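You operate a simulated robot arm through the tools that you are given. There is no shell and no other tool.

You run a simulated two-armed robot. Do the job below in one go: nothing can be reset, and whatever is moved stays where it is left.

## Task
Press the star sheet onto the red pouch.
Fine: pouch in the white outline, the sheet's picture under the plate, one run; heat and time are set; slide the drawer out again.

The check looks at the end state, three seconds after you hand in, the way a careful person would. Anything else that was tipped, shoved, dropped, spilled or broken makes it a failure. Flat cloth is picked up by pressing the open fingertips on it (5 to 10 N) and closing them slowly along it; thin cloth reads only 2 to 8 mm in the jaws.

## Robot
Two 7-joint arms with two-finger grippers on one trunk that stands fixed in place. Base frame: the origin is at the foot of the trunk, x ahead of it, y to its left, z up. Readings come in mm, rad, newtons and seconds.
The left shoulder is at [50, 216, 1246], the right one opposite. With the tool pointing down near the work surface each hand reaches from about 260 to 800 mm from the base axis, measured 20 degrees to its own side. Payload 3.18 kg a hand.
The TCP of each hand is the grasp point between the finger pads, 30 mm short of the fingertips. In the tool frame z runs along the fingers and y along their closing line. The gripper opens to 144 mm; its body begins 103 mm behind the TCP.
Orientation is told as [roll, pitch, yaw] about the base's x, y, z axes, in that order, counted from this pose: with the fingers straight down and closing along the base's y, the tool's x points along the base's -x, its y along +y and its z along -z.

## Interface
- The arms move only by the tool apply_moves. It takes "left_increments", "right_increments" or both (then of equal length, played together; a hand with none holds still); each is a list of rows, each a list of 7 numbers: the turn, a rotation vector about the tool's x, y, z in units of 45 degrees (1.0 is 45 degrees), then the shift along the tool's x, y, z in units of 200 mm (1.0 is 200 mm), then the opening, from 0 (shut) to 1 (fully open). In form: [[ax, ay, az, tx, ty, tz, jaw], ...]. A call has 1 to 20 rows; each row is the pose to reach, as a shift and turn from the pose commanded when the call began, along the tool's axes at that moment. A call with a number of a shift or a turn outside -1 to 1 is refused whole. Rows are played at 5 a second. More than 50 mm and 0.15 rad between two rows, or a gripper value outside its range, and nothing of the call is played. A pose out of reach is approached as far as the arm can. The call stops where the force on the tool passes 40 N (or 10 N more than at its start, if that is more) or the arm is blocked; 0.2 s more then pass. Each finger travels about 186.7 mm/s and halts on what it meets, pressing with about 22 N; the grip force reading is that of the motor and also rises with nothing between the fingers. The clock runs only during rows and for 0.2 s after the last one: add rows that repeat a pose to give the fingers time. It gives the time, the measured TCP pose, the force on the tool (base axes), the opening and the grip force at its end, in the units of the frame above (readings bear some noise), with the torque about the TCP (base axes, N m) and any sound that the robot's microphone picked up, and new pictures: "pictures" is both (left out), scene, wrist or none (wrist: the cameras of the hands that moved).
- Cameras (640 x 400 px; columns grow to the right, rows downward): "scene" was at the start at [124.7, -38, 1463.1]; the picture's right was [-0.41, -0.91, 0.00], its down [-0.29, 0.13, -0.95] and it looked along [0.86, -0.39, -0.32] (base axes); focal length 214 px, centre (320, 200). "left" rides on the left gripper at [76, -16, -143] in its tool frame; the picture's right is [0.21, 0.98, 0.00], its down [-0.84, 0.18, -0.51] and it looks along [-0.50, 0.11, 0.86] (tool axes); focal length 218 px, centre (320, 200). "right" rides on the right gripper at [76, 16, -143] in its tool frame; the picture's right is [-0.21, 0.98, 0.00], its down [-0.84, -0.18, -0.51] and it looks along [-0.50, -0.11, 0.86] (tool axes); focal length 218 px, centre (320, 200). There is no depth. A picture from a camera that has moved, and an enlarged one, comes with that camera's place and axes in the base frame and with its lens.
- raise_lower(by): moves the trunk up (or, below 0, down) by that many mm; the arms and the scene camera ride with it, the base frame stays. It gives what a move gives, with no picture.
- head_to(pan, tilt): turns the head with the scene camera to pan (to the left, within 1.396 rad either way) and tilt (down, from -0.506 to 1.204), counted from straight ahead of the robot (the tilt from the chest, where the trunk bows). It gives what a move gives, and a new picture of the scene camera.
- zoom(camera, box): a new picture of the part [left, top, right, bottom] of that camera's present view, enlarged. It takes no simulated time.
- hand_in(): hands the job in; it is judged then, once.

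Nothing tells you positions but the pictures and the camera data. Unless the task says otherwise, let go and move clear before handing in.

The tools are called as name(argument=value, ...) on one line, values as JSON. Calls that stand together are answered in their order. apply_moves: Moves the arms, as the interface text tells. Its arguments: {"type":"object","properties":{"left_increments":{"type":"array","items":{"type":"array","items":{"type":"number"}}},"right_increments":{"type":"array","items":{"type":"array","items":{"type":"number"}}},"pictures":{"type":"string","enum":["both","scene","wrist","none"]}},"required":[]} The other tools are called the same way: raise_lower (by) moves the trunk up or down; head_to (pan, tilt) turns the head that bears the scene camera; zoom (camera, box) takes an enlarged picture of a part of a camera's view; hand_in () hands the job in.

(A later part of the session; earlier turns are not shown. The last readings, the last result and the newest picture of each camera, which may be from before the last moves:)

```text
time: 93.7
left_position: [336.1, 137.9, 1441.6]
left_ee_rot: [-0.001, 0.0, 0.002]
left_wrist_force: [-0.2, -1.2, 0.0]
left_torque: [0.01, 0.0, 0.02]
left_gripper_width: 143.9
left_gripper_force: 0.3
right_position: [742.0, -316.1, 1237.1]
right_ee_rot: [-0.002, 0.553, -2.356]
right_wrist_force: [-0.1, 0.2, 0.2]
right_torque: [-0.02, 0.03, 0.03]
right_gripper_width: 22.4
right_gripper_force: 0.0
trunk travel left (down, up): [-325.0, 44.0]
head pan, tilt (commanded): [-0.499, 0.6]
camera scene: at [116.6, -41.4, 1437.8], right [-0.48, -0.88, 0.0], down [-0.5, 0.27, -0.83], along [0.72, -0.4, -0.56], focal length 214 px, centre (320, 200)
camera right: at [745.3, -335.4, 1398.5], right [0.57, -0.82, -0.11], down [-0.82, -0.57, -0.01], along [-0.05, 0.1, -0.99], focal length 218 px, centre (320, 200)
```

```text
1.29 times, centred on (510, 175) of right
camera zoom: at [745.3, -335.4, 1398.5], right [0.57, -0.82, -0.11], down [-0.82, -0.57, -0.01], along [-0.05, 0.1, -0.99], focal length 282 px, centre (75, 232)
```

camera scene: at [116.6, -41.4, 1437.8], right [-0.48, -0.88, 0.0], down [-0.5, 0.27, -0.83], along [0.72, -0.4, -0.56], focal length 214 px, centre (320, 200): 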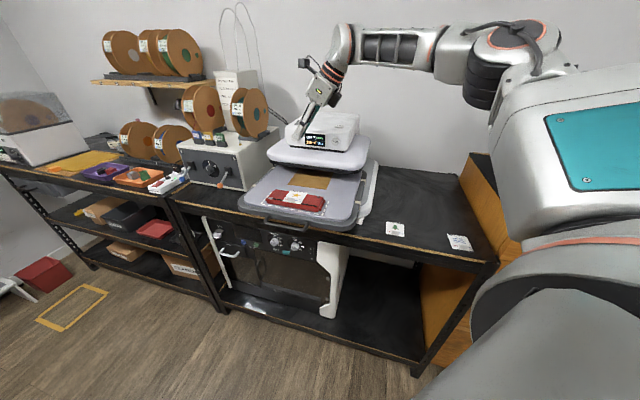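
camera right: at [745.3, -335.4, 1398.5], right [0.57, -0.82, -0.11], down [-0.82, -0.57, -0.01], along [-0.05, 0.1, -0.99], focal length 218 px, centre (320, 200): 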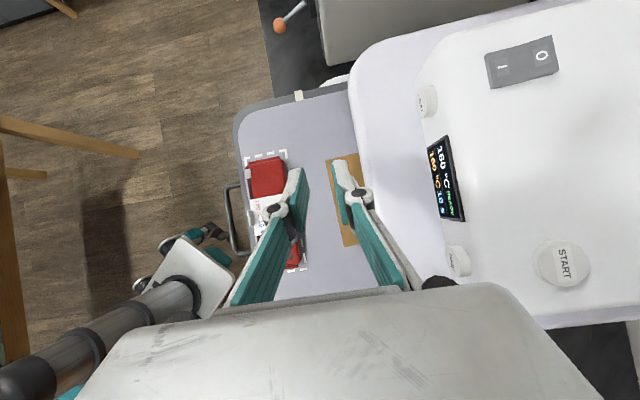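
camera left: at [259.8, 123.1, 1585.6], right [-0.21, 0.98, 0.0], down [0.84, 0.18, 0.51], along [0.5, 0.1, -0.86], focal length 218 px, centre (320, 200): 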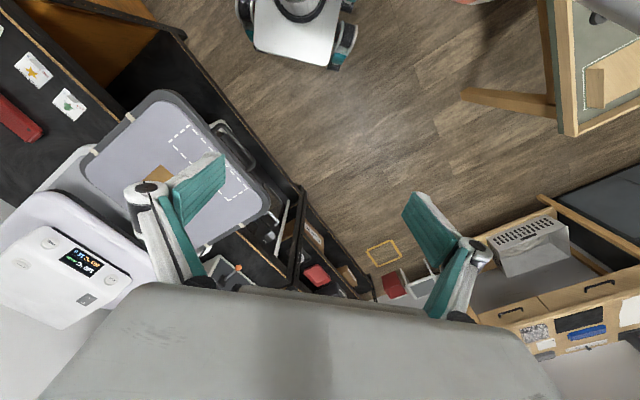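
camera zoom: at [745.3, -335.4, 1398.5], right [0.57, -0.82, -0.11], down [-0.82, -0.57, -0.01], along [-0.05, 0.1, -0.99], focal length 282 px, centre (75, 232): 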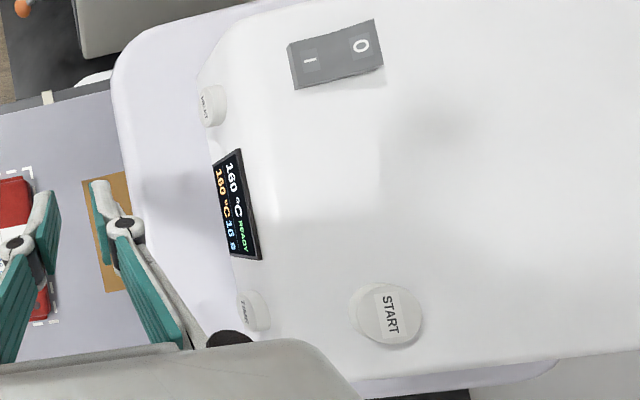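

The plate's lip is at v≈799 and its dark underside at about 805, so a 7 mm shift back puts the star safely under the plate while it stays on the pouch. I'll go back above the sheet's tab at the 20° slant.

apply_moves(right_increments=[[0, -0.04, 0, -0.03, -0.1, 0.0, 0.2], [0, -0.08, 0, -0.07, -0.21, 0.02, 0.25], [0, -0.12, 0, -0.11, -0.32, 0.05, 0.3], [0, -0.16, 0, -0.15, -0.43, 0.09, 0.35], [0, -0.2, 0, -0.19, -0.54, 0.13, 0.35], [0, -0.24, 0, -0.225, -0.63, 0.165, 0.35], [0, -0.257, 0, -0.243, -0.682, 0.185, 0.35], [0, -0.257, 0, -0.243, -0.682, 0.185, 0.35]])

zoom(camera="right", box=[240, 70, 440, 250])

```text
time: 95.5
left_position: [334.9, 137.1, 1441.1]
left_ee_rot: [-0.004, 0.0, 0.001]
left_wrist_force: [-1.3, -0.7, 0.8]
left_torque: [-0.03, 0.03, -0.01]
left_gripper_width: 144.2
left_gripper_force: 0.1
right_position: [629.2, -235.1, 1181.1]
right_ee_rot: [-0.002, 0.352, -2.357]
right_wrist_force: [0.3, 0.5, 0.0]
right_torque: [0.0, 0.05, 0.02]
right_gripper_width: 50.2
right_gripper_force: 0.1
trunk travel left (down, up): [-325.0, 44.0]
head pan, tilt (commanded): [-0.499, 0.6]
camera scene: at [117.2, -41.8, 1437.7], right [-0.48, -0.88, 0.0], down [-0.5, 0.27, -0.83], along [0.72, -0.39, -0.56], focal length 214 px, centre (320, 200)
camera right: at [656.1, -232.2, 1340.5], right [0.55, -0.83, -0.07], down [-0.81, -0.56, 0.19], along [-0.2, -0.04, -0.98], focal length 218 px, centre (320, 200)
```

scene: 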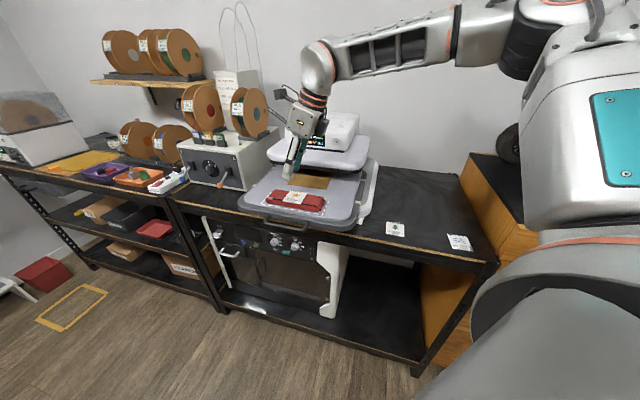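
right: 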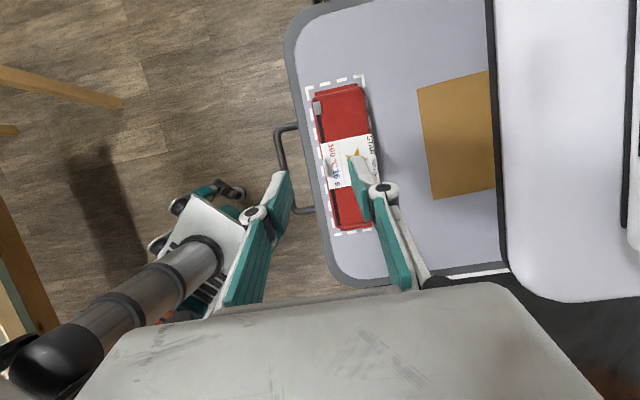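

```text
2.22 times, centred on (340, 160) of right
camera zoom: at [656.1, -232.2, 1340.5], right [0.55, -0.83, -0.07], down [-0.81, -0.56, 0.19], along [-0.2, -0.04, -0.98], focal length 485 px, centre (276, 289)
```

zoom: 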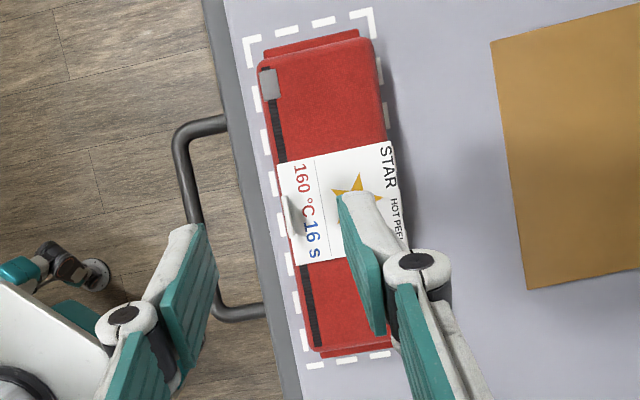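

The tab is about where expected. I'll lower to about 15 mm above the grip height with 50 mm jaws and check alignment again.

apply_moves(right_increments=[[0, 0, 0, -0.03, 0.0075, 0.08, 0.35], [0, 0, 0, -0.06, 0.0075, 0.16, 0.35], [0, 0, 0, -0.09, 0.0075, 0.24, 0.35], [0, 0, 0, -0.115, 0.0075, 0.31, 0.35], [0, 0, 0, -0.1396, 0.0075, 0.38, 0.35], [0, 0, 0, -0.1396, 0.0075, 0.38, 0.35]])

zoom(camera="right", box=[240, 90, 420, 230])

zoom(camera="scene", box=[250, 150, 350, 230])

```text
time: 96.9
left_position: [335.3, 138.8, 1441.2]
left_ee_rot: [-0.002, -0.001, 0.001]
left_wrist_force: [0.1, 0.6, -0.2]
left_torque: [-0.01, -0.02, 0.01]
left_gripper_width: 143.8
left_gripper_force: 0.1
right_position: [630.1, -236.4, 1098.9]
right_ee_rot: [-0.002, 0.351, -2.356]
right_wrist_force: [-1.0, -0.2, -1.0]
right_torque: [-0.02, -0.01, -0.01]
right_gripper_width: 50.3
right_gripper_force: 0.1
trunk travel left (down, up): [-325.0, 44.0]
head pan, tilt (commanded): [-0.499, 0.6]
camera scene: at [117.0, -41.7, 1437.7], right [-0.48, -0.88, 0.0], down [-0.5, 0.27, -0.83], along [0.72, -0.39, -0.56], focal length 214 px, centre (320, 200)
camera right: at [657.8, -233.1, 1258.7], right [0.55, -0.83, -0.07], down [-0.81, -0.56, 0.19], along [-0.2, -0.04, -0.98], focal length 218 px, centre (320, 200)
```

scene: 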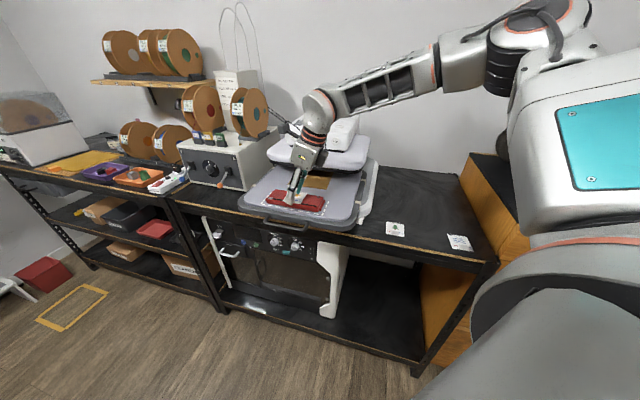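
right: 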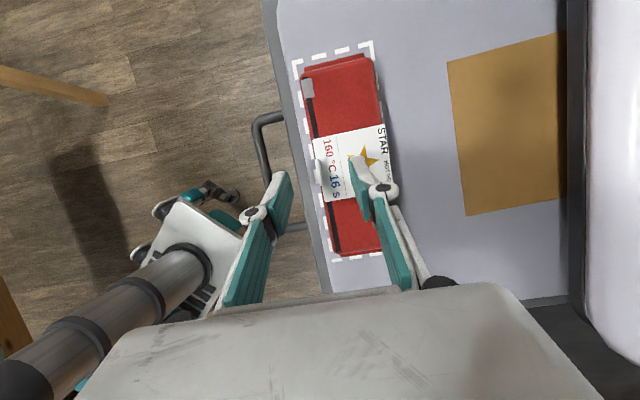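

```text
2.86 times, centred on (330, 160) of right
camera zoom: at [657.8, -233.1, 1258.7], right [0.55, -0.83, -0.07], down [-0.81, -0.56, 0.19], along [-0.2, -0.04, -0.98], focal length 624 px, centre (291, 314)
```

zoom: 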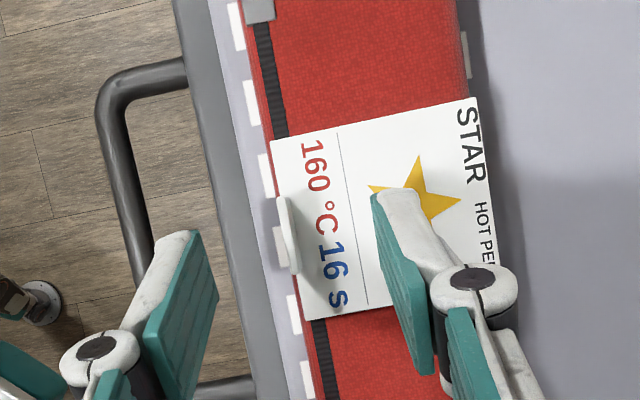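

```text
5.00 times, centred on (300, 190) of scene
camera zoom: at [117.0, -41.7, 1437.7], right [-0.48, -0.88, 0.0], down [-0.5, 0.27, -0.83], along [0.72, -0.39, -0.56], focal length 1072 px, centre (420, 250)
```

zoom: 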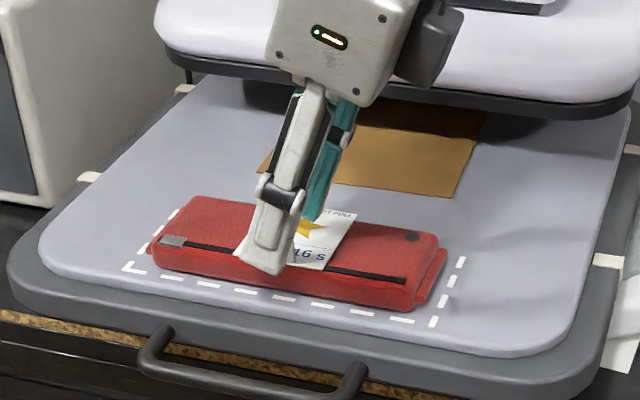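

The tab is about 2 mm off centre between the fingers. I'll correct that, lower to the grip height and close on the tab again.

apply_moves(right_increments=[[0, 0, 0, -0.012, -0.01, 0.032, 0.35], [0, 0, 0, -0.0231, -0.01, 0.0629, 0.35], [0, 0, 0, -0.0231, -0.01, 0.0629, 0.28], [0, 0, 0, -0.0231, -0.01, 0.0629, 0.22], [0, 0, 0, -0.0231, -0.01, 0.0629, 0.17], [0, 0, 0, -0.0231, -0.01, 0.0629, 0.13], [0, 0, 0, -0.0231, -0.01, 0.0629, 0.1], [0, 0, 0, -0.0231, -0.01, 0.0629, 0.07], [0, 0, 0, -0.0231, -0.01, 0.0629, 0.05], [0, 0, 0, -0.0231, -0.01, 0.0629, 0.03], [0, 0, 0, -0.0231, -0.01, 0.0629, 0.0], [0, 0, 0, -0.0231, -0.01, 0.0629, 0.0]])

zoom(camera="right", box=[240, 90, 420, 230])

```text
time: 99.5
left_position: [335.5, 138.1, 1442.1]
left_ee_rot: [-0.002, 0.002, 0.002]
left_wrist_force: [-0.1, 0.4, 0.3]
left_torque: [-0.02, -0.01, 0.0]
left_gripper_width: 143.8
left_gripper_force: 0.0
right_position: [629.0, -235.0, 1086.4]
right_ee_rot: [-0.002, 0.35, -2.357]
right_wrist_force: [0.1, 0.2, -0.2]
right_torque: [-0.01, 0.01, -0.02]
right_gripper_width: 6.1
right_gripper_force: 22.2
trunk travel left (down, up): [-325.0, 44.0]
head pan, tilt (commanded): [-0.499, 0.6]
camera scene: at [117.3, -41.8, 1437.7], right [-0.48, -0.88, 0.0], down [-0.5, 0.27, -0.83], along [0.72, -0.39, -0.56], focal length 214 px, centre (320, 200)
camera right: at [655.4, -231.8, 1245.0], right [0.55, -0.83, -0.07], down [-0.81, -0.56, 0.19], along [-0.2, -0.04, -0.98], focal length 218 px, centre (320, 200)
```

scene: 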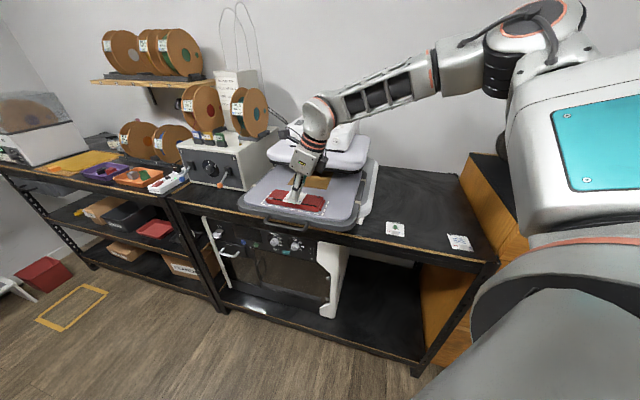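
right: 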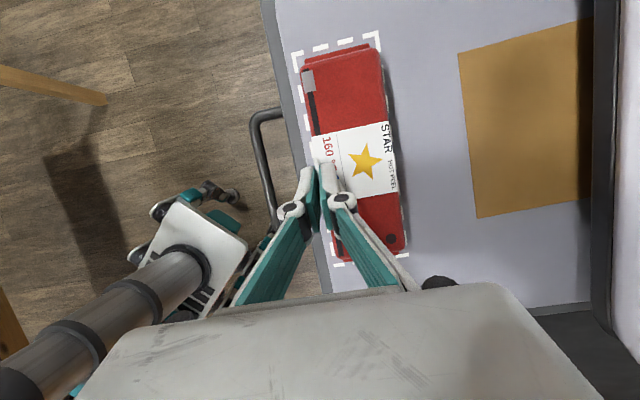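

```text
2.86 times, centred on (330, 160) of right
camera zoom: at [655.4, -231.8, 1245.0], right [0.55, -0.83, -0.07], down [-0.81, -0.56, 0.19], along [-0.2, -0.04, -0.98], focal length 624 px, centre (291, 314)
```

zoom: 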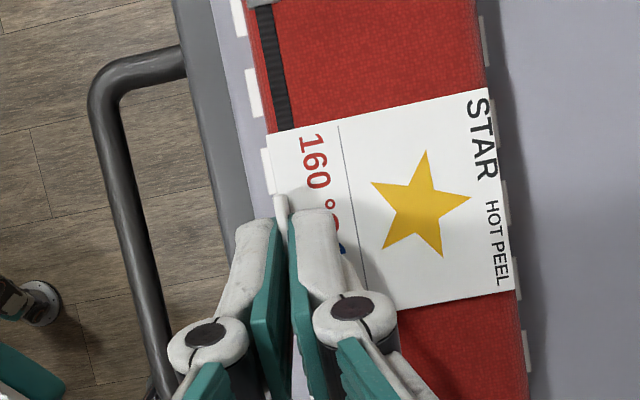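

The tab is gripped again. I'll lift the sheet 5 mm, move it 7 mm back, and set it down again.

apply_moves(right_increments=[[0, 0, 0, 0.0043, 0, -0.0117, 0], [0, 0, 0, 0.0086, 0, -0.0235, 0], [0, 0, 0, 0.0086, 0.012, -0.0235, 0], [0, 0, 0, 0.0086, 0.024, -0.0235, 0], [0, 0, 0, 0.0086, 0.035, -0.0235, 0], [0, 0, 0, 0.0086, 0.035, -0.0235, 0], [0, 0, 0, 0.0043, 0.035, -0.0117, 0], [0, 0, 0, 0.0, 0.035, 0.0, 0], [0, 0, 0, 0.0, 0.035, 0.0, 0]])

zoom(camera="right", box=[240, 90, 420, 230])

zoom(camera="scene", box=[255, 170, 345, 230])

```text
time: 101.5
left_position: [335.9, 138.0, 1441.6]
left_ee_rot: [-0.001, -0.001, 0.001]
left_wrist_force: [-0.7, -0.2, 0.7]
left_torque: [0.01, 0.02, 0.02]
left_gripper_width: 143.9
left_gripper_force: 0.1
right_position: [634.2, -239.9, 1086.7]
right_ee_rot: [-0.001, 0.35, -2.356]
right_wrist_force: [-0.9, -0.5, -1.1]
right_torque: [-0.01, -0.01, 0.04]
right_gripper_width: 5.8
right_gripper_force: 21.5
trunk travel left (down, up): [-325.0, 44.0]
head pan, tilt (commanded): [-0.499, 0.6]
camera scene: at [117.3, -41.8, 1437.7], right [-0.48, -0.88, 0.0], down [-0.5, 0.27, -0.83], along [0.72, -0.39, -0.56], focal length 214 px, centre (320, 200)
camera right: at [660.9, -237.0, 1246.2], right [0.55, -0.83, -0.07], down [-0.81, -0.56, 0.19], along [-0.2, -0.04, -0.98], focal length 218 px, centre (320, 200)
```

scene: 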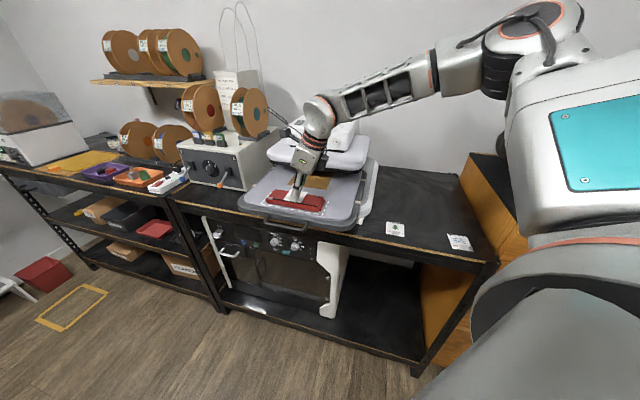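
right: 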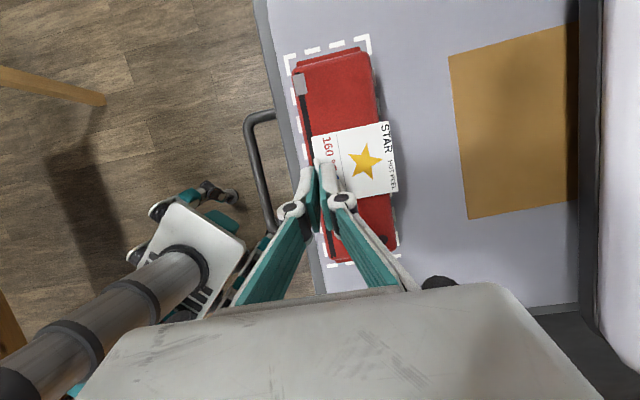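

```text
2.86 times, centred on (330, 160) of right
camera zoom: at [660.9, -237.0, 1246.2], right [0.55, -0.83, -0.07], down [-0.81, -0.56, 0.19], along [-0.2, -0.04, -0.98], focal length 624 px, centre (291, 314)
```

zoom: 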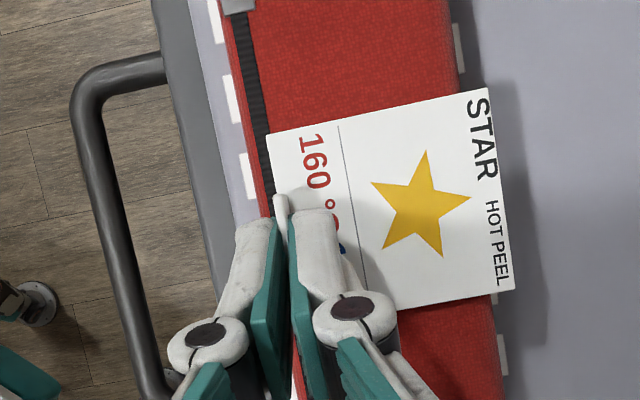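

```text
6.67 times, centred on (300, 200) of scene
camera zoom: at [117.3, -41.8, 1437.7], right [-0.48, -0.88, 0.0], down [-0.5, 0.27, -0.83], along [0.72, -0.39, -0.56], focal length 1430 px, centre (453, 200)
```

zoom: 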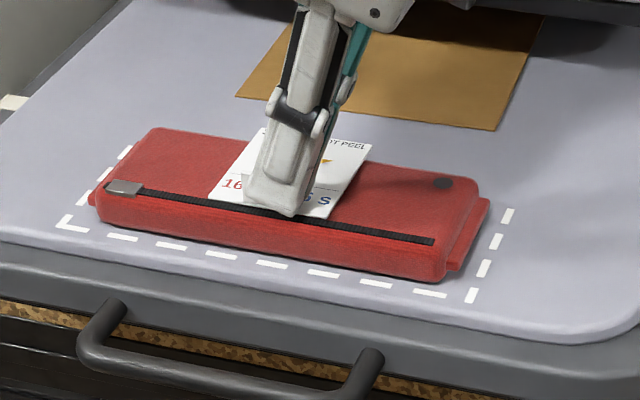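

The star is now further back but still fully on the pouch top. I'll lower the last millimetre until a light touch, then open and rise.

apply_moves(right_increments=[[0, 0, 0, -0.0017, 0, 0.0047, 0], [0, 0, 0, -0.0017, 0, 0.0047, 0]], pictures="none")

apply_moves(right_increments=[[0, 0, 0, -0.0017, 0, 0.0047, 0], [0, 0, 0, -0.0017, 0, 0.0047, 0]], pictures="none")

```text
time: 102.1
left_position: [336.2, 138.7, 1441.0]
left_ee_rot: [-0.002, 0.0, 0.002]
left_wrist_force: [-0.5, 0.6, -0.6]
left_torque: [-0.04, 0.0, 0.0]
left_gripper_width: 144.0
left_gripper_force: 0.0
right_position: [633.7, -238.7, 1084.9]
right_ee_rot: [-0.003, 0.35, -2.356]
right_wrist_force: [-0.4, 1.1, 0.2]
right_torque: [0.0, 0.0, 0.01]
right_gripper_width: 6.2
right_gripper_force: 21.8
trunk travel left (down, up): [-325.0, 44.0]
head pan, tilt (commanded): [-0.499, 0.6]
```

```text
time: 102.7
left_position: [335.4, 138.4, 1440.7]
left_ee_rot: [-0.002, 0.001, 0.003]
left_wrist_force: [-0.1, -0.1, -1.1]
left_torque: [-0.02, 0.0, 0.04]
left_gripper_width: 144.1
left_gripper_force: 0.1
right_position: [634.7, -238.9, 1085.9]
right_ee_rot: [0.0, 0.353, -2.358]
right_wrist_force: [-1.1, -0.5, 1.9]
right_torque: [-0.03, 0.01, 0.0]
right_gripper_width: 6.2
right_gripper_force: 21.9
trunk travel left (down, up): [-325.0, 44.0]
head pan, tilt (commanded): [-0.499, 0.6]
```

Light contact is felt. I'll release slowly and rise.

apply_moves(right_increments=[[0, 0, 0, 0, 0, 0, 0.04], [0, 0, 0, 0, 0, 0, 0.08], [0, 0, 0, 0, 0, 0, 0.12], [0, 0, 0, 0, 0, 0, 0.16], [0, 0, 0, 0, 0, 0, 0.2], [0, 0, 0, 0, 0, 0, 0.2], [0, 0, 0, 0.0086, 0, -0.0235, 0.2], [0, 0, 0, 0.0172, 0, -0.047, 0.2], [0, 0, 0, 0.0344, 0, -0.094, 0.2], [0, 0, 0, 0.0602, 0, -0.1643, 0.2], [0, 0, 0, 0.103, 0, -0.2817, 0.2], [0, 0, 0, 0.103, 0, -0.2817, 0.2]])

zoom(camera="right", box=[240, 60, 440, 250])

zoom(camera="scene", box=[255, 165, 345, 230])

```text
time: 105.3
left_position: [336.5, 138.4, 1440.3]
left_ee_rot: [-0.002, 0.0, 0.0]
left_wrist_force: [-0.2, 0.4, -0.7]
left_torque: [-0.01, 0.0, 0.0]
left_gripper_width: 144.1
left_gripper_force: 0.1
right_position: [635.9, -242.5, 1145.3]
right_ee_rot: [-0.002, 0.35, -2.356]
right_wrist_force: [-0.3, 0.1, 0.3]
right_torque: [0.05, 0.01, 0.01]
right_gripper_width: 28.9
right_gripper_force: 0.1
trunk travel left (down, up): [-325.0, 44.0]
head pan, tilt (commanded): [-0.499, 0.6]
camera scene: at [117.7, -42.0, 1437.6], right [-0.48, -0.88, 0.0], down [-0.5, 0.27, -0.82], along [0.72, -0.39, -0.57], focal length 214 px, centre (320, 200)
camera right: at [661.6, -238.4, 1304.9], right [0.55, -0.83, -0.07], down [-0.81, -0.56, 0.19], along [-0.2, -0.04, -0.98], focal length 218 px, centre (320, 200)
```

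scene: 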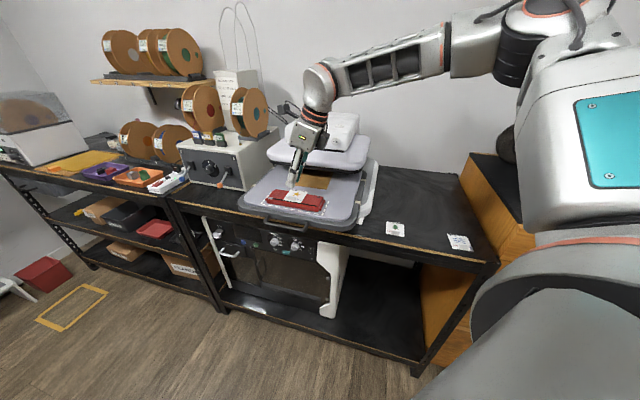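
right: 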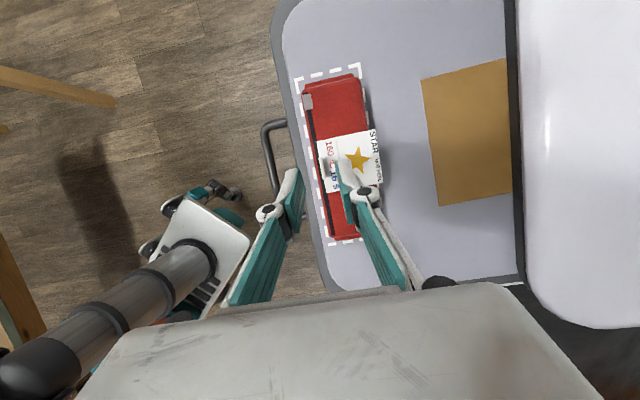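

```text
2.11 times, centred on (340, 155) of right
camera zoom: at [661.6, -238.4, 1304.9], right [0.55, -0.83, -0.07], down [-0.81, -0.56, 0.19], along [-0.2, -0.04, -0.98], focal length 460 px, centre (278, 295)
```

zoom: 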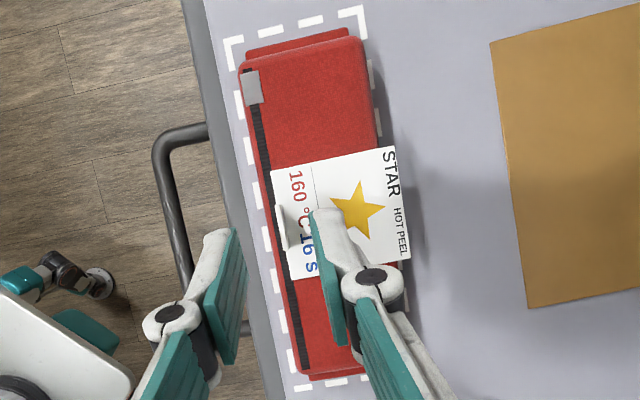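

```text
6.15 times, centred on (300, 198) of scene
camera zoom: at [117.7, -42.0, 1437.6], right [-0.48, -0.88, 0.0], down [-0.5, 0.27, -0.82], along [0.72, -0.39, -0.57], focal length 1320 px, centre (443, 215)
```

zoom: 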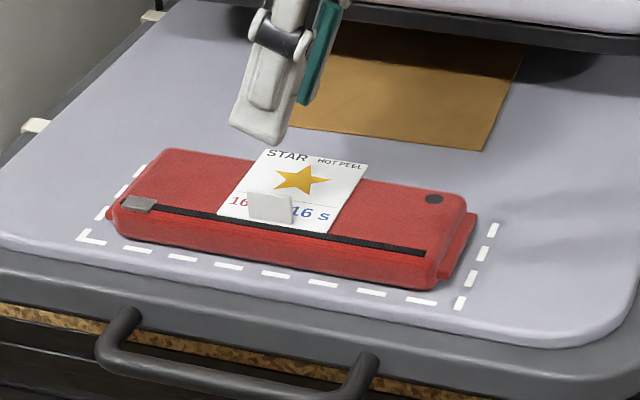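

The sheet is now where I want it: star on the pouch and set back, tab at the front. Next I'll go back in front of the handle bar and lower towards it.

apply_moves(right_increments=[[0, 0, 0, -0.004, -0.12, -0.002, 0.155], [0, 0, 0, -0.008, -0.24, -0.004, 0.155], [0, 0, 0, -0.0141, -0.368, -0.0051, 0.155], [0, 0, 0, -0.05, -0.368, 0.095, 0.155], [0, 0, 0, -0.087, -0.368, 0.195, 0.155], [0, 0, 0, -0.123, -0.368, 0.295, 0.155], [0, 0, 0, -0.1598, -0.368, 0.3942, 0.155], [0, 0, 0, -0.1598, -0.368, 0.3942, 0.155]])

zoom(camera="right", box=[240, 90, 420, 230])

zoom(camera="scene", box=[240, 160, 350, 250])

```text
time: 107.1
left_position: [336.4, 136.8, 1440.7]
left_ee_rot: [-0.001, 0.0, 0.002]
left_wrist_force: [-0.1, 0.7, 0.0]
left_torque: [-0.03, 0.0, 0.03]
left_gripper_width: 143.9
left_gripper_force: 0.1
right_position: [580.9, -189.7, 1059.1]
right_ee_rot: [-0.002, 0.351, -2.355]
right_wrist_force: [0.6, 0.3, -0.7]
right_torque: [-0.02, -0.01, -0.01]
right_gripper_width: 22.2
right_gripper_force: 0.1
trunk travel left (down, up): [-325.0, 44.0]
head pan, tilt (commanded): [-0.499, 0.6]
camera scene: at [117.0, -41.6, 1437.7], right [-0.48, -0.88, 0.0], down [-0.5, 0.27, -0.83], along [0.72, -0.39, -0.56], focal length 214 px, centre (320, 200)
camera right: at [607.6, -187.1, 1218.6], right [0.55, -0.83, -0.07], down [-0.81, -0.56, 0.19], along [-0.2, -0.04, -0.98], focal length 218 px, centre (320, 200)
```

scene: 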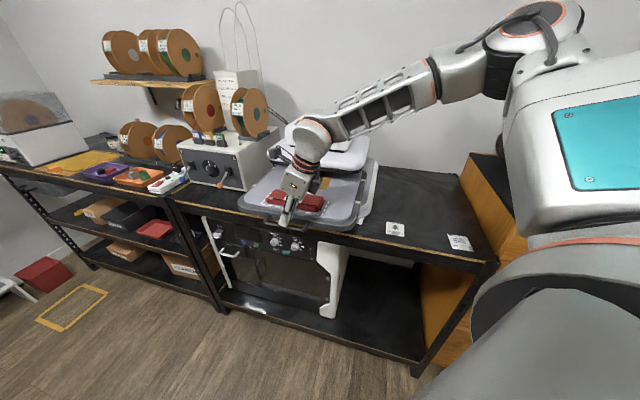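
right: 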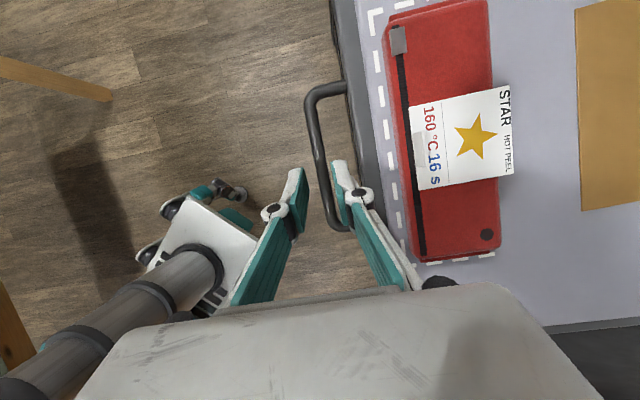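

```text
2.86 times, centred on (330, 160) of right
camera zoom: at [607.6, -187.1, 1218.6], right [0.55, -0.83, -0.07], down [-0.81, -0.56, 0.19], along [-0.2, -0.04, -0.98], focal length 624 px, centre (291, 314)
```

zoom: 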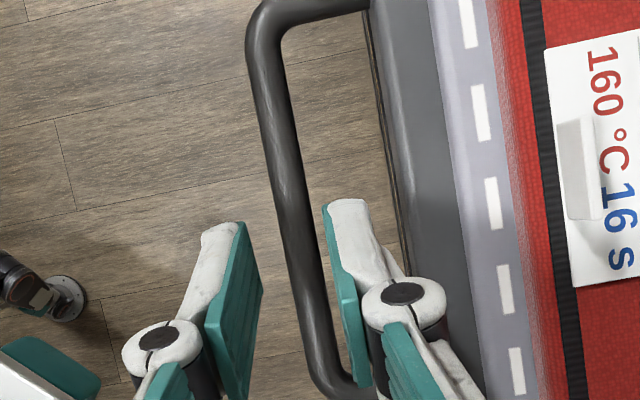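

```text
4.44 times, centred on (295, 205) of scene
camera zoom: at [117.0, -41.6, 1437.7], right [-0.48, -0.88, 0.0], down [-0.5, 0.27, -0.83], along [0.72, -0.39, -0.56], focal length 953 px, centre (431, 178)
```

zoom: 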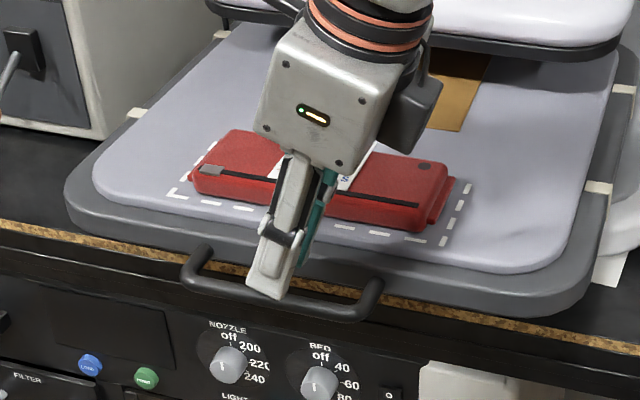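

The bar is centred between the fingers. I'll lower and grip it again.

apply_moves(right_increments=[[0, 0, 0, -0.021, -0.004, 0.058, 0.155], [0, 0, 0, -0.042, -0.004, 0.116, 0.155], [0, 0, 0, -0.0634, -0.004, 0.1738, 0.155], [0, 0, 0, -0.0634, -0.004, 0.1738, 0.155], [0, 0, 0, -0.0634, -0.004, 0.1738, 0.12], [0, 0, 0, -0.0634, -0.004, 0.1738, 0.09], [0, 0, 0, -0.0634, -0.004, 0.1738, 0.06], [0, 0, 0, -0.0634, -0.004, 0.1738, 0.03], [0, 0, 0, -0.0634, -0.004, 0.1738, 0.0], [0, 0, 0, -0.0634, -0.004, 0.1738, 0.0]])

zoom(camera="right", box=[240, 90, 420, 230])

```text
time: 109.3
left_position: [336.4, 137.5, 1440.6]
left_ee_rot: [-0.001, 0.001, 0.002]
left_wrist_force: [-0.5, -0.6, -0.1]
left_torque: [0.01, 0.0, -0.01]
left_gripper_width: 144.0
left_gripper_force: 0.1
right_position: [580.1, -190.3, 1021.8]
right_ee_rot: [-0.002, 0.352, -2.357]
right_wrist_force: [2.7, 0.0, -3.5]
right_torque: [0.11, -0.16, 0.6]
right_gripper_width: 10.9
right_gripper_force: 41.2
trunk travel left (down, up): [-325.0, 44.0]
head pan, tilt (commanded): [-0.499, 0.6]
camera scene: at [117.7, -41.9, 1437.6], right [-0.48, -0.88, 0.0], down [-0.5, 0.27, -0.82], along [0.72, -0.39, -0.57], focal length 214 px, centre (320, 200)
camera right: at [606.7, -186.6, 1180.7], right [0.55, -0.83, -0.07], down [-0.81, -0.56, 0.19], along [-0.2, -0.04, -0.98], focal length 218 px, centre (320, 200)
```

scene: 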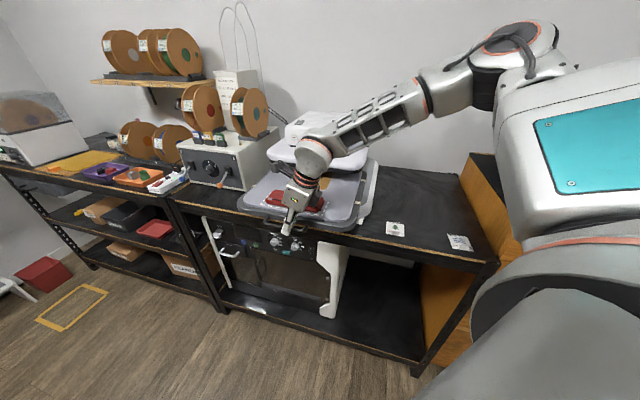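
right: 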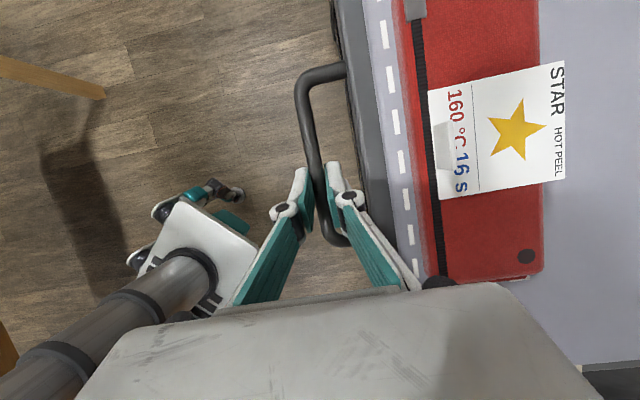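

```text
2.86 times, centred on (330, 160) of right
camera zoom: at [606.7, -186.6, 1180.7], right [0.55, -0.83, -0.07], down [-0.81, -0.56, 0.19], along [-0.2, -0.04, -0.98], focal length 624 px, centre (291, 314)
```

zoom: 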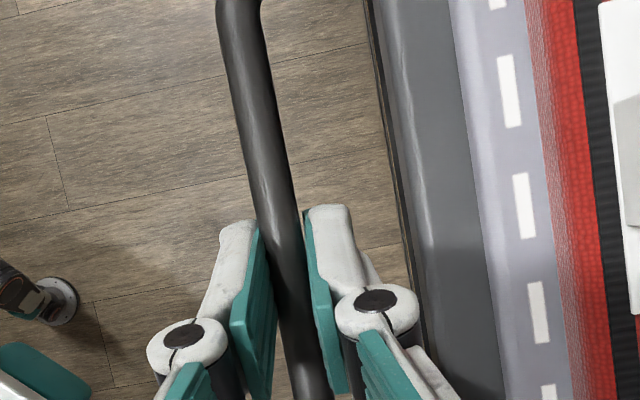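

The bar is gripped. I'll push the drawer in again, slowing down before the stop.

apply_moves(right_increments=[[0, 0, 0, 0, 0.02, 0, 0], [0, 0, 0, 0, 0.06, 0, 0], [0, 0, 0, 0, 0.12, 0, 0], [0, 0, 0, 0, 0.19, 0, 0], [0, 0, 0, 0, 0.26, 0, 0], [0, 0, 0, 0, 0.33, 0, 0], [0, 0, 0, 0, 0.4, 0, 0], [0, 0, 0, 0, 0.47, 0, 0], [0, 0, 0, 0, 0.54, 0, 0], [0, 0, 0, 0, 0.61, 0, 0], [0, 0, 0, 0, 0.67, 0, 0], [0, 0, 0, 0, 0.72, 0, 0], [0, 0, 0, 0, 0.755, 0, 0], [0, 0, 0, 0, 0.78, 0, 0], [0, 0, 0, 0, 0.795, 0, 0], [0, 0, 0, 0, 0.81, 0, 0], [0, 0, 0, 0, 0.82, 0, 0], [0, 0, 0, 0, 0.83, 0, 0], [0, 0, 0, 0, 0.84, 0, 0]])

zoom(camera="scene", box=[250, 100, 390, 220])

zoom(camera="right", box=[300, 20, 620, 280])

```text
time: 113.3
left_position: [335.0, 136.2, 1440.8]
left_ee_rot: [0.001, 0.002, 0.001]
left_wrist_force: [0.1, -0.1, 1.1]
left_torque: [0.0, 0.0, 0.0]
left_gripper_width: 144.1
left_gripper_force: 0.1
right_position: [697.3, -307.1, 1021.4]
right_ee_rot: [-0.006, 0.351, -2.359]
right_wrist_force: [-10.5, 0.7, -8.3]
right_torque: [0.28, -0.04, 0.59]
right_gripper_width: 11.0
right_gripper_force: 41.8
trunk travel left (down, up): [-325.0, 44.0]
head pan, tilt (commanded): [-0.499, 0.6]
camera scene: at [116.8, -42.1, 1437.7], right [-0.48, -0.88, 0.0], down [-0.5, 0.27, -0.83], along [0.72, -0.39, -0.56], focal length 214 px, centre (320, 200)
camera right: at [724.5, -304.3, 1180.8], right [0.55, -0.83, -0.08], down [-0.81, -0.56, 0.19], along [-0.2, -0.04, -0.98], focal length 218 px, centre (320, 200)
```

scene: 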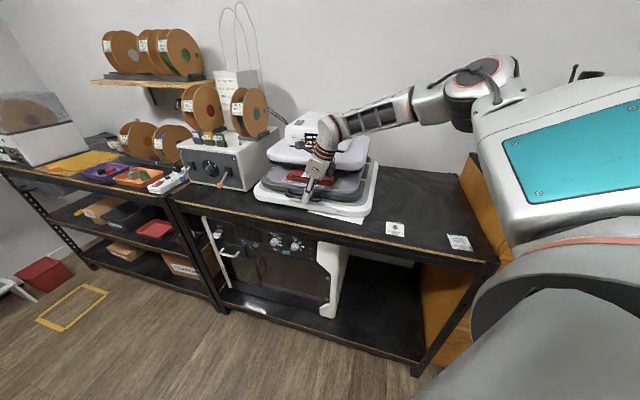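
right: 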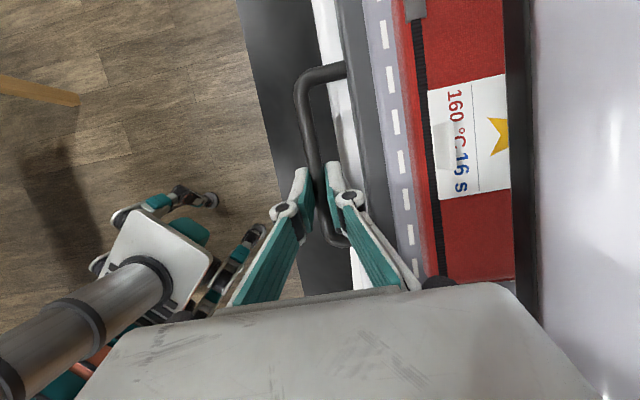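

```text
3.33 times, centred on (320, 160) of scene
camera zoom: at [116.8, -42.1, 1437.7], right [-0.48, -0.88, 0.0], down [-0.5, 0.27, -0.83], along [0.72, -0.39, -0.56], focal length 715 px, centre (320, 333)
```

zoom: 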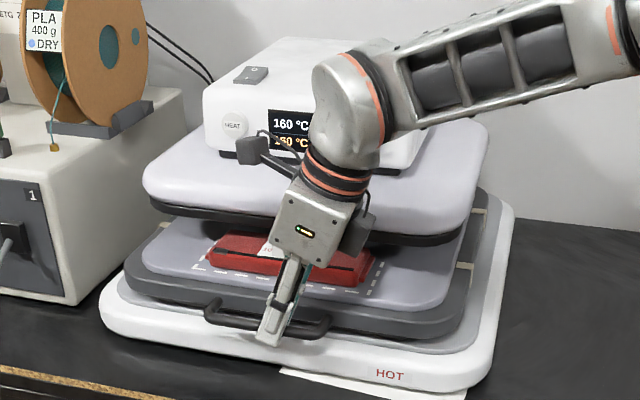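

```text
1.54 times, centred on (460, 150) of right
camera zoom: at [724.5, -304.3, 1180.8], right [0.55, -0.83, -0.08], down [-0.81, -0.56, 0.19], along [-0.2, -0.04, -0.98], focal length 336 px, centre (105, 277)
```

zoom: 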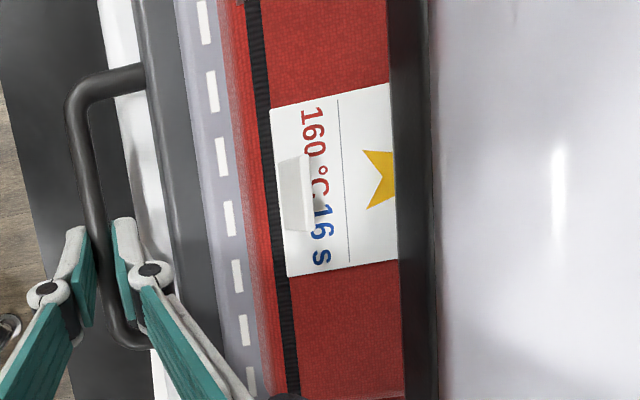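

The drawer is fully in at the same stop, with the star tucked under the plate edge and the tab outside. I'll let go of the bar and rise clear.

apply_moves(right_increments=[[0, 0, 0, 0, 0, 0, 0.04], [0, 0, 0, 0, 0, 0, 0.08], [0, 0, 0, 0, 0, 0, 0.12], [0, 0, 0, 0, 0, 0, 0.155], [0, 0, 0, 0, 0, 0, 0.155], [0, 0, 0, 0.0514, 0, -0.1409, 0.155], [0, 0, 0, 0.1029, 0, -0.2818, 0.155], [0, 0, 0, 0.1715, 0, -0.4697, 0.155], [0, 0, 0, 0.24, 0, -0.6576, 0.155], [0, 0, 0, 0.3086, 0, -0.8455, 0.155], [0, 0, 0, 0.3086, 0, -0.8455, 0.155]])

zoom(camera="right", box=[240, 40, 540, 280])

zoom(camera="scene", box=[250, 100, 390, 220])

```text
time: 115.7
left_position: [336.5, 138.8, 1441.8]
left_ee_rot: [0.0, 0.0, 0.0]
left_wrist_force: [0.5, -0.5, -0.1]
left_torque: [0.05, 0.02, 0.03]
left_gripper_width: 143.9
left_gripper_force: 0.1
right_position: [697.2, -308.6, 1202.9]
right_ee_rot: [-0.002, 0.351, -2.358]
right_wrist_force: [-0.9, 0.1, 0.1]
right_torque: [0.03, 0.0, 0.0]
right_gripper_width: 22.6
right_gripper_force: 0.1
trunk travel left (down, up): [-325.0, 44.0]
head pan, tilt (commanded): [-0.499, 0.6]
camera scene: at [117.8, -42.0, 1437.6], right [-0.48, -0.88, 0.0], down [-0.5, 0.27, -0.82], along [0.72, -0.39, -0.57], focal length 214 px, centre (320, 200)
camera right: at [724.6, -305.7, 1361.9], right [0.55, -0.83, -0.07], down [-0.81, -0.56, 0.19], along [-0.2, -0.04, -0.98], focal length 218 px, centre (320, 200)
```

scene: 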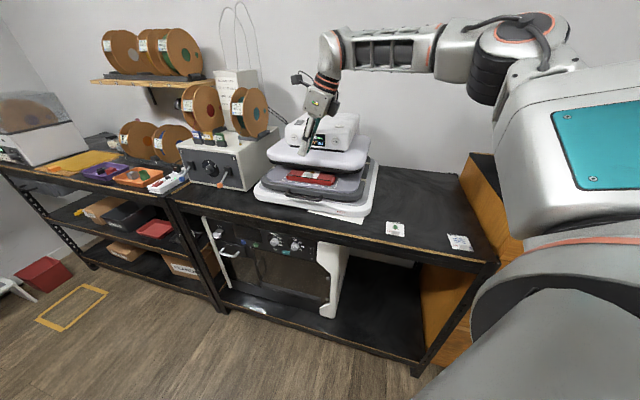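
right: 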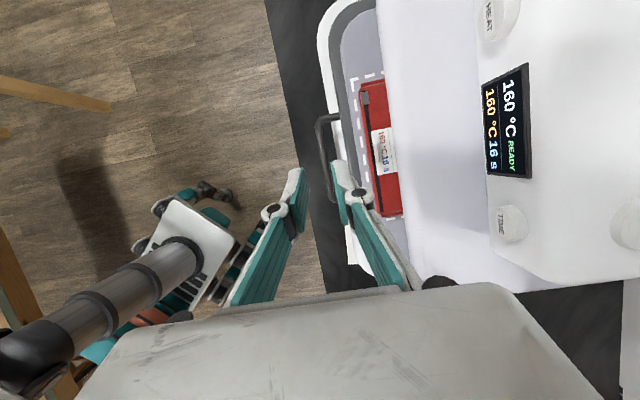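

```text
1.67 times, centred on (390, 160) of right
camera zoom: at [724.6, -305.7, 1361.9], right [0.55, -0.83, -0.07], down [-0.81, -0.56, 0.19], along [-0.2, -0.04, -0.98], focal length 364 px, centre (203, 267)
```

zoom: 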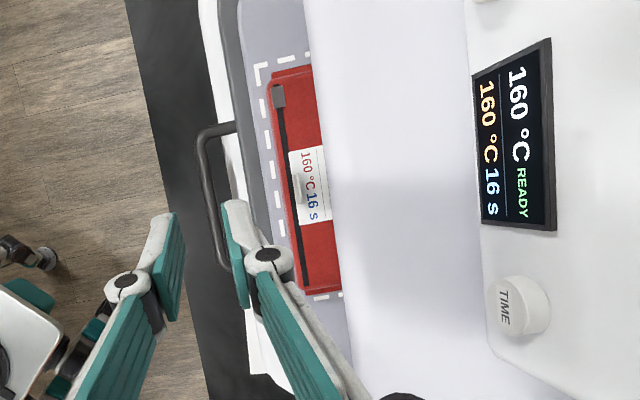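

```text
3.33 times, centred on (320, 160) of scene
camera zoom: at [117.8, -42.0, 1437.6], right [-0.48, -0.88, 0.0], down [-0.5, 0.27, -0.82], along [0.72, -0.39, -0.57], focal length 715 px, centre (320, 333)
```

zoom: 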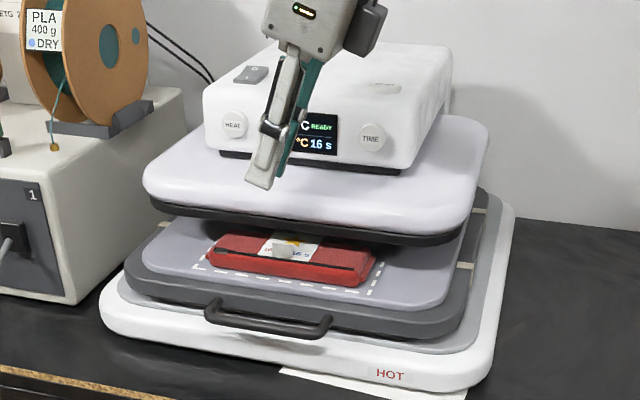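

The plate now covers the star and the tab stands clear in front. The display still reads 160 °C READY, 160 °C 16 s. I'll turn the hand to point forward and move it above the START button.

apply_moves(right_increments=[[0, 0, 0, 0.05, 0, -0.14, 0.1], [0, 0, 0, 0.1, 0, -0.28, 0.05], [-0.057, 0, 0.156, 0.1547, 0, -0.4226, 0], [-0.114, 0, 0.312, 0.1547, 0, -0.4226, 0], [-0.1715, 0, 0.4685, 0.1547, 0, -0.4226, 0], [-0.229, 0, 0.625, 0.1547, 0, -0.4226, 0], [-0.286, 0, 0.781, 0.1547, 0, -0.4226, 0], [-0.343, 0, 0.937, 0.1547, 0, -0.4226, 0], [-0.343, 0, 0.937, 0.1547, 0, -0.4226, 0]], pictures="scene")

```text
time: 117.7
left_position: [337.1, 137.9, 1440.5]
left_ee_rot: [-0.003, 0.0, 0.002]
left_wrist_force: [-0.4, -0.7, -0.9]
left_torque: [-0.04, 0.01, 0.02]
left_gripper_width: 144.2
left_gripper_force: 0.0
right_position: [697.1, -320.8, 1293.9]
right_ee_rot: [-0.003, 0.35, 3.141]
right_wrist_force: [-0.1, 0.3, 0.2]
right_torque: [0.01, 0.0, 0.0]
right_gripper_width: 0.1
right_gripper_force: 22.1
right hand out of reach, approached as far as the arm can: row 8, 9
trunk travel left (down, up): [-325.0, 44.0]
head pan, tilt (commanded): [-0.499, 0.6]
camera scene: at [117.8, -41.8, 1437.6], right [-0.48, -0.88, 0.0], down [-0.5, 0.27, -0.82], along [0.72, -0.39, -0.57], focal length 214 px, centre (320, 200)
```

scene: 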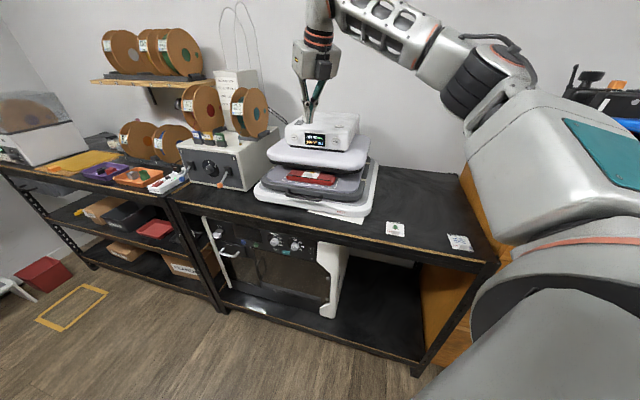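

The hand is turned. I'll tilt it further forward and move over the START button, staying well above it.

apply_moves(right_increments=[[0, 0.09, 0, 0.03, 0.1, 0.0, 0], [0, 0.18, 0, 0.06, 0.21, 0.01, 0], [0, 0.27, 0, 0.1, 0.33, 0.03, 0], [0, 0.36, 0, 0.16, 0.45, 0.06, 0], [0, 0.4456, 0, 0.23, 0.57, 0.1, 0], [0, 0.4456, 0, 0.3, 0.69, 0.14, 0], [0, 0.4456, 0, 0.37, 0.8, 0.18, 0], [0, 0.4456, 0, 0.441, 0.895, 0.22, 0], [0, 0.4456, 0, 0.441, 0.895, 0.22, 0]])

zoom(camera="right", box=[220, 60, 420, 240])

zoom(camera="scene", box=[270, 60, 400, 180])

```text
time: 119.7
left_position: [335.9, 138.3, 1441.6]
left_ee_rot: [-0.002, 0.001, 0.002]
left_wrist_force: [-0.1, -0.7, -0.7]
left_torque: [0.01, -0.02, 0.0]
left_gripper_width: 143.8
left_gripper_force: 0.0
right_position: [794.3, -498.8, 1282.7]
right_ee_rot: [-0.001, 0.7, -3.14]
right_wrist_force: [0.1, 0.1, 0.8]
right_torque: [0.0, -0.03, -0.02]
right_gripper_width: 0.2
right_gripper_force: 22.3
trunk travel left (down, up): [-325.0, 44.0]
head pan, tilt (commanded): [-0.499, 0.6]
camera scene: at [116.7, -41.7, 1437.8], right [-0.48, -0.88, 0.0], down [-0.5, 0.27, -0.83], along [0.72, -0.39, -0.56], focal length 214 px, centre (320, 200)
camera right: at [760.2, -516.7, 1440.2], right [-0.16, -0.98, -0.14], down [-0.97, 0.18, -0.16], along [0.18, 0.11, -0.98], focal length 218 px, centre (320, 200)
```

scene: 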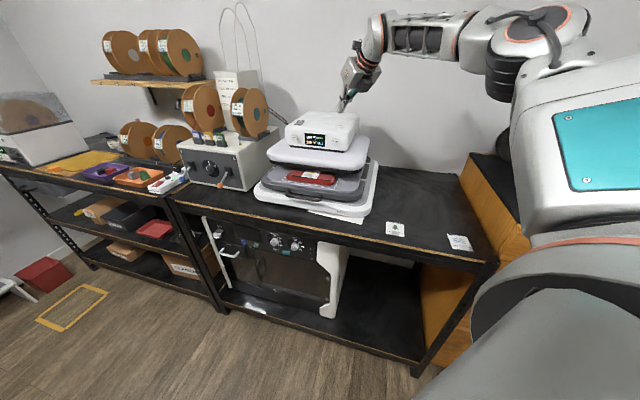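
right: 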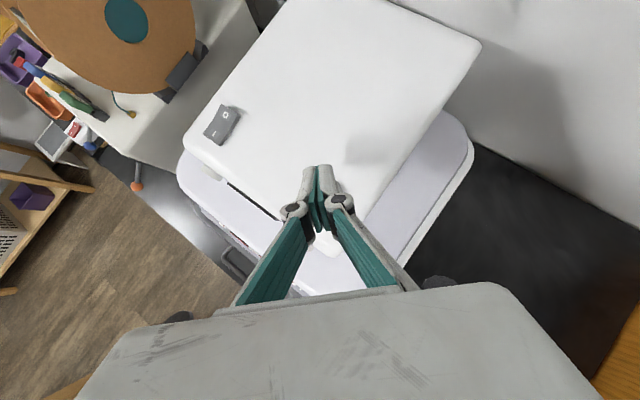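

```text
2.22 times, centred on (320, 150) of right
camera zoom: at [760.2, -516.7, 1440.2], right [-0.16, -0.98, -0.14], down [-0.97, 0.18, -0.16], along [0.18, 0.11, -0.98], focal length 485 px, centre (320, 311)
```

zoom: 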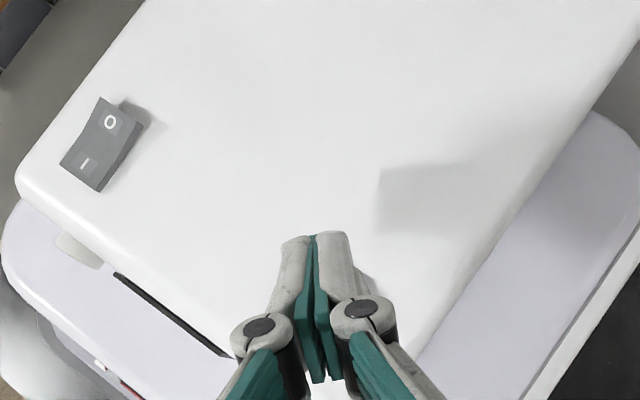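

```text
3.33 times, centred on (335, 120) of scene
camera zoom: at [116.7, -41.7, 1437.8], right [-0.48, -0.88, 0.0], down [-0.5, 0.27, -0.83], along [0.72, -0.39, -0.56], focal length 715 px, centre (270, 467)
```

zoom: 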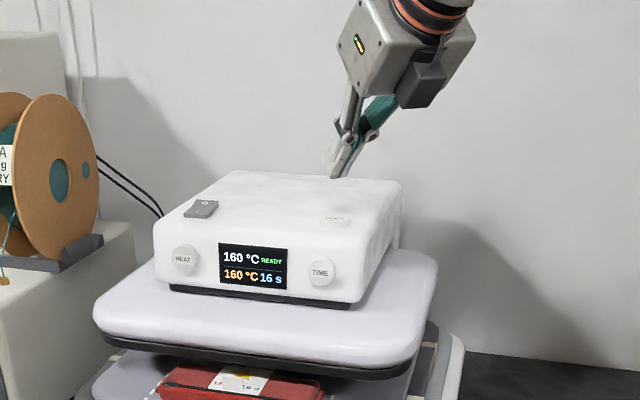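

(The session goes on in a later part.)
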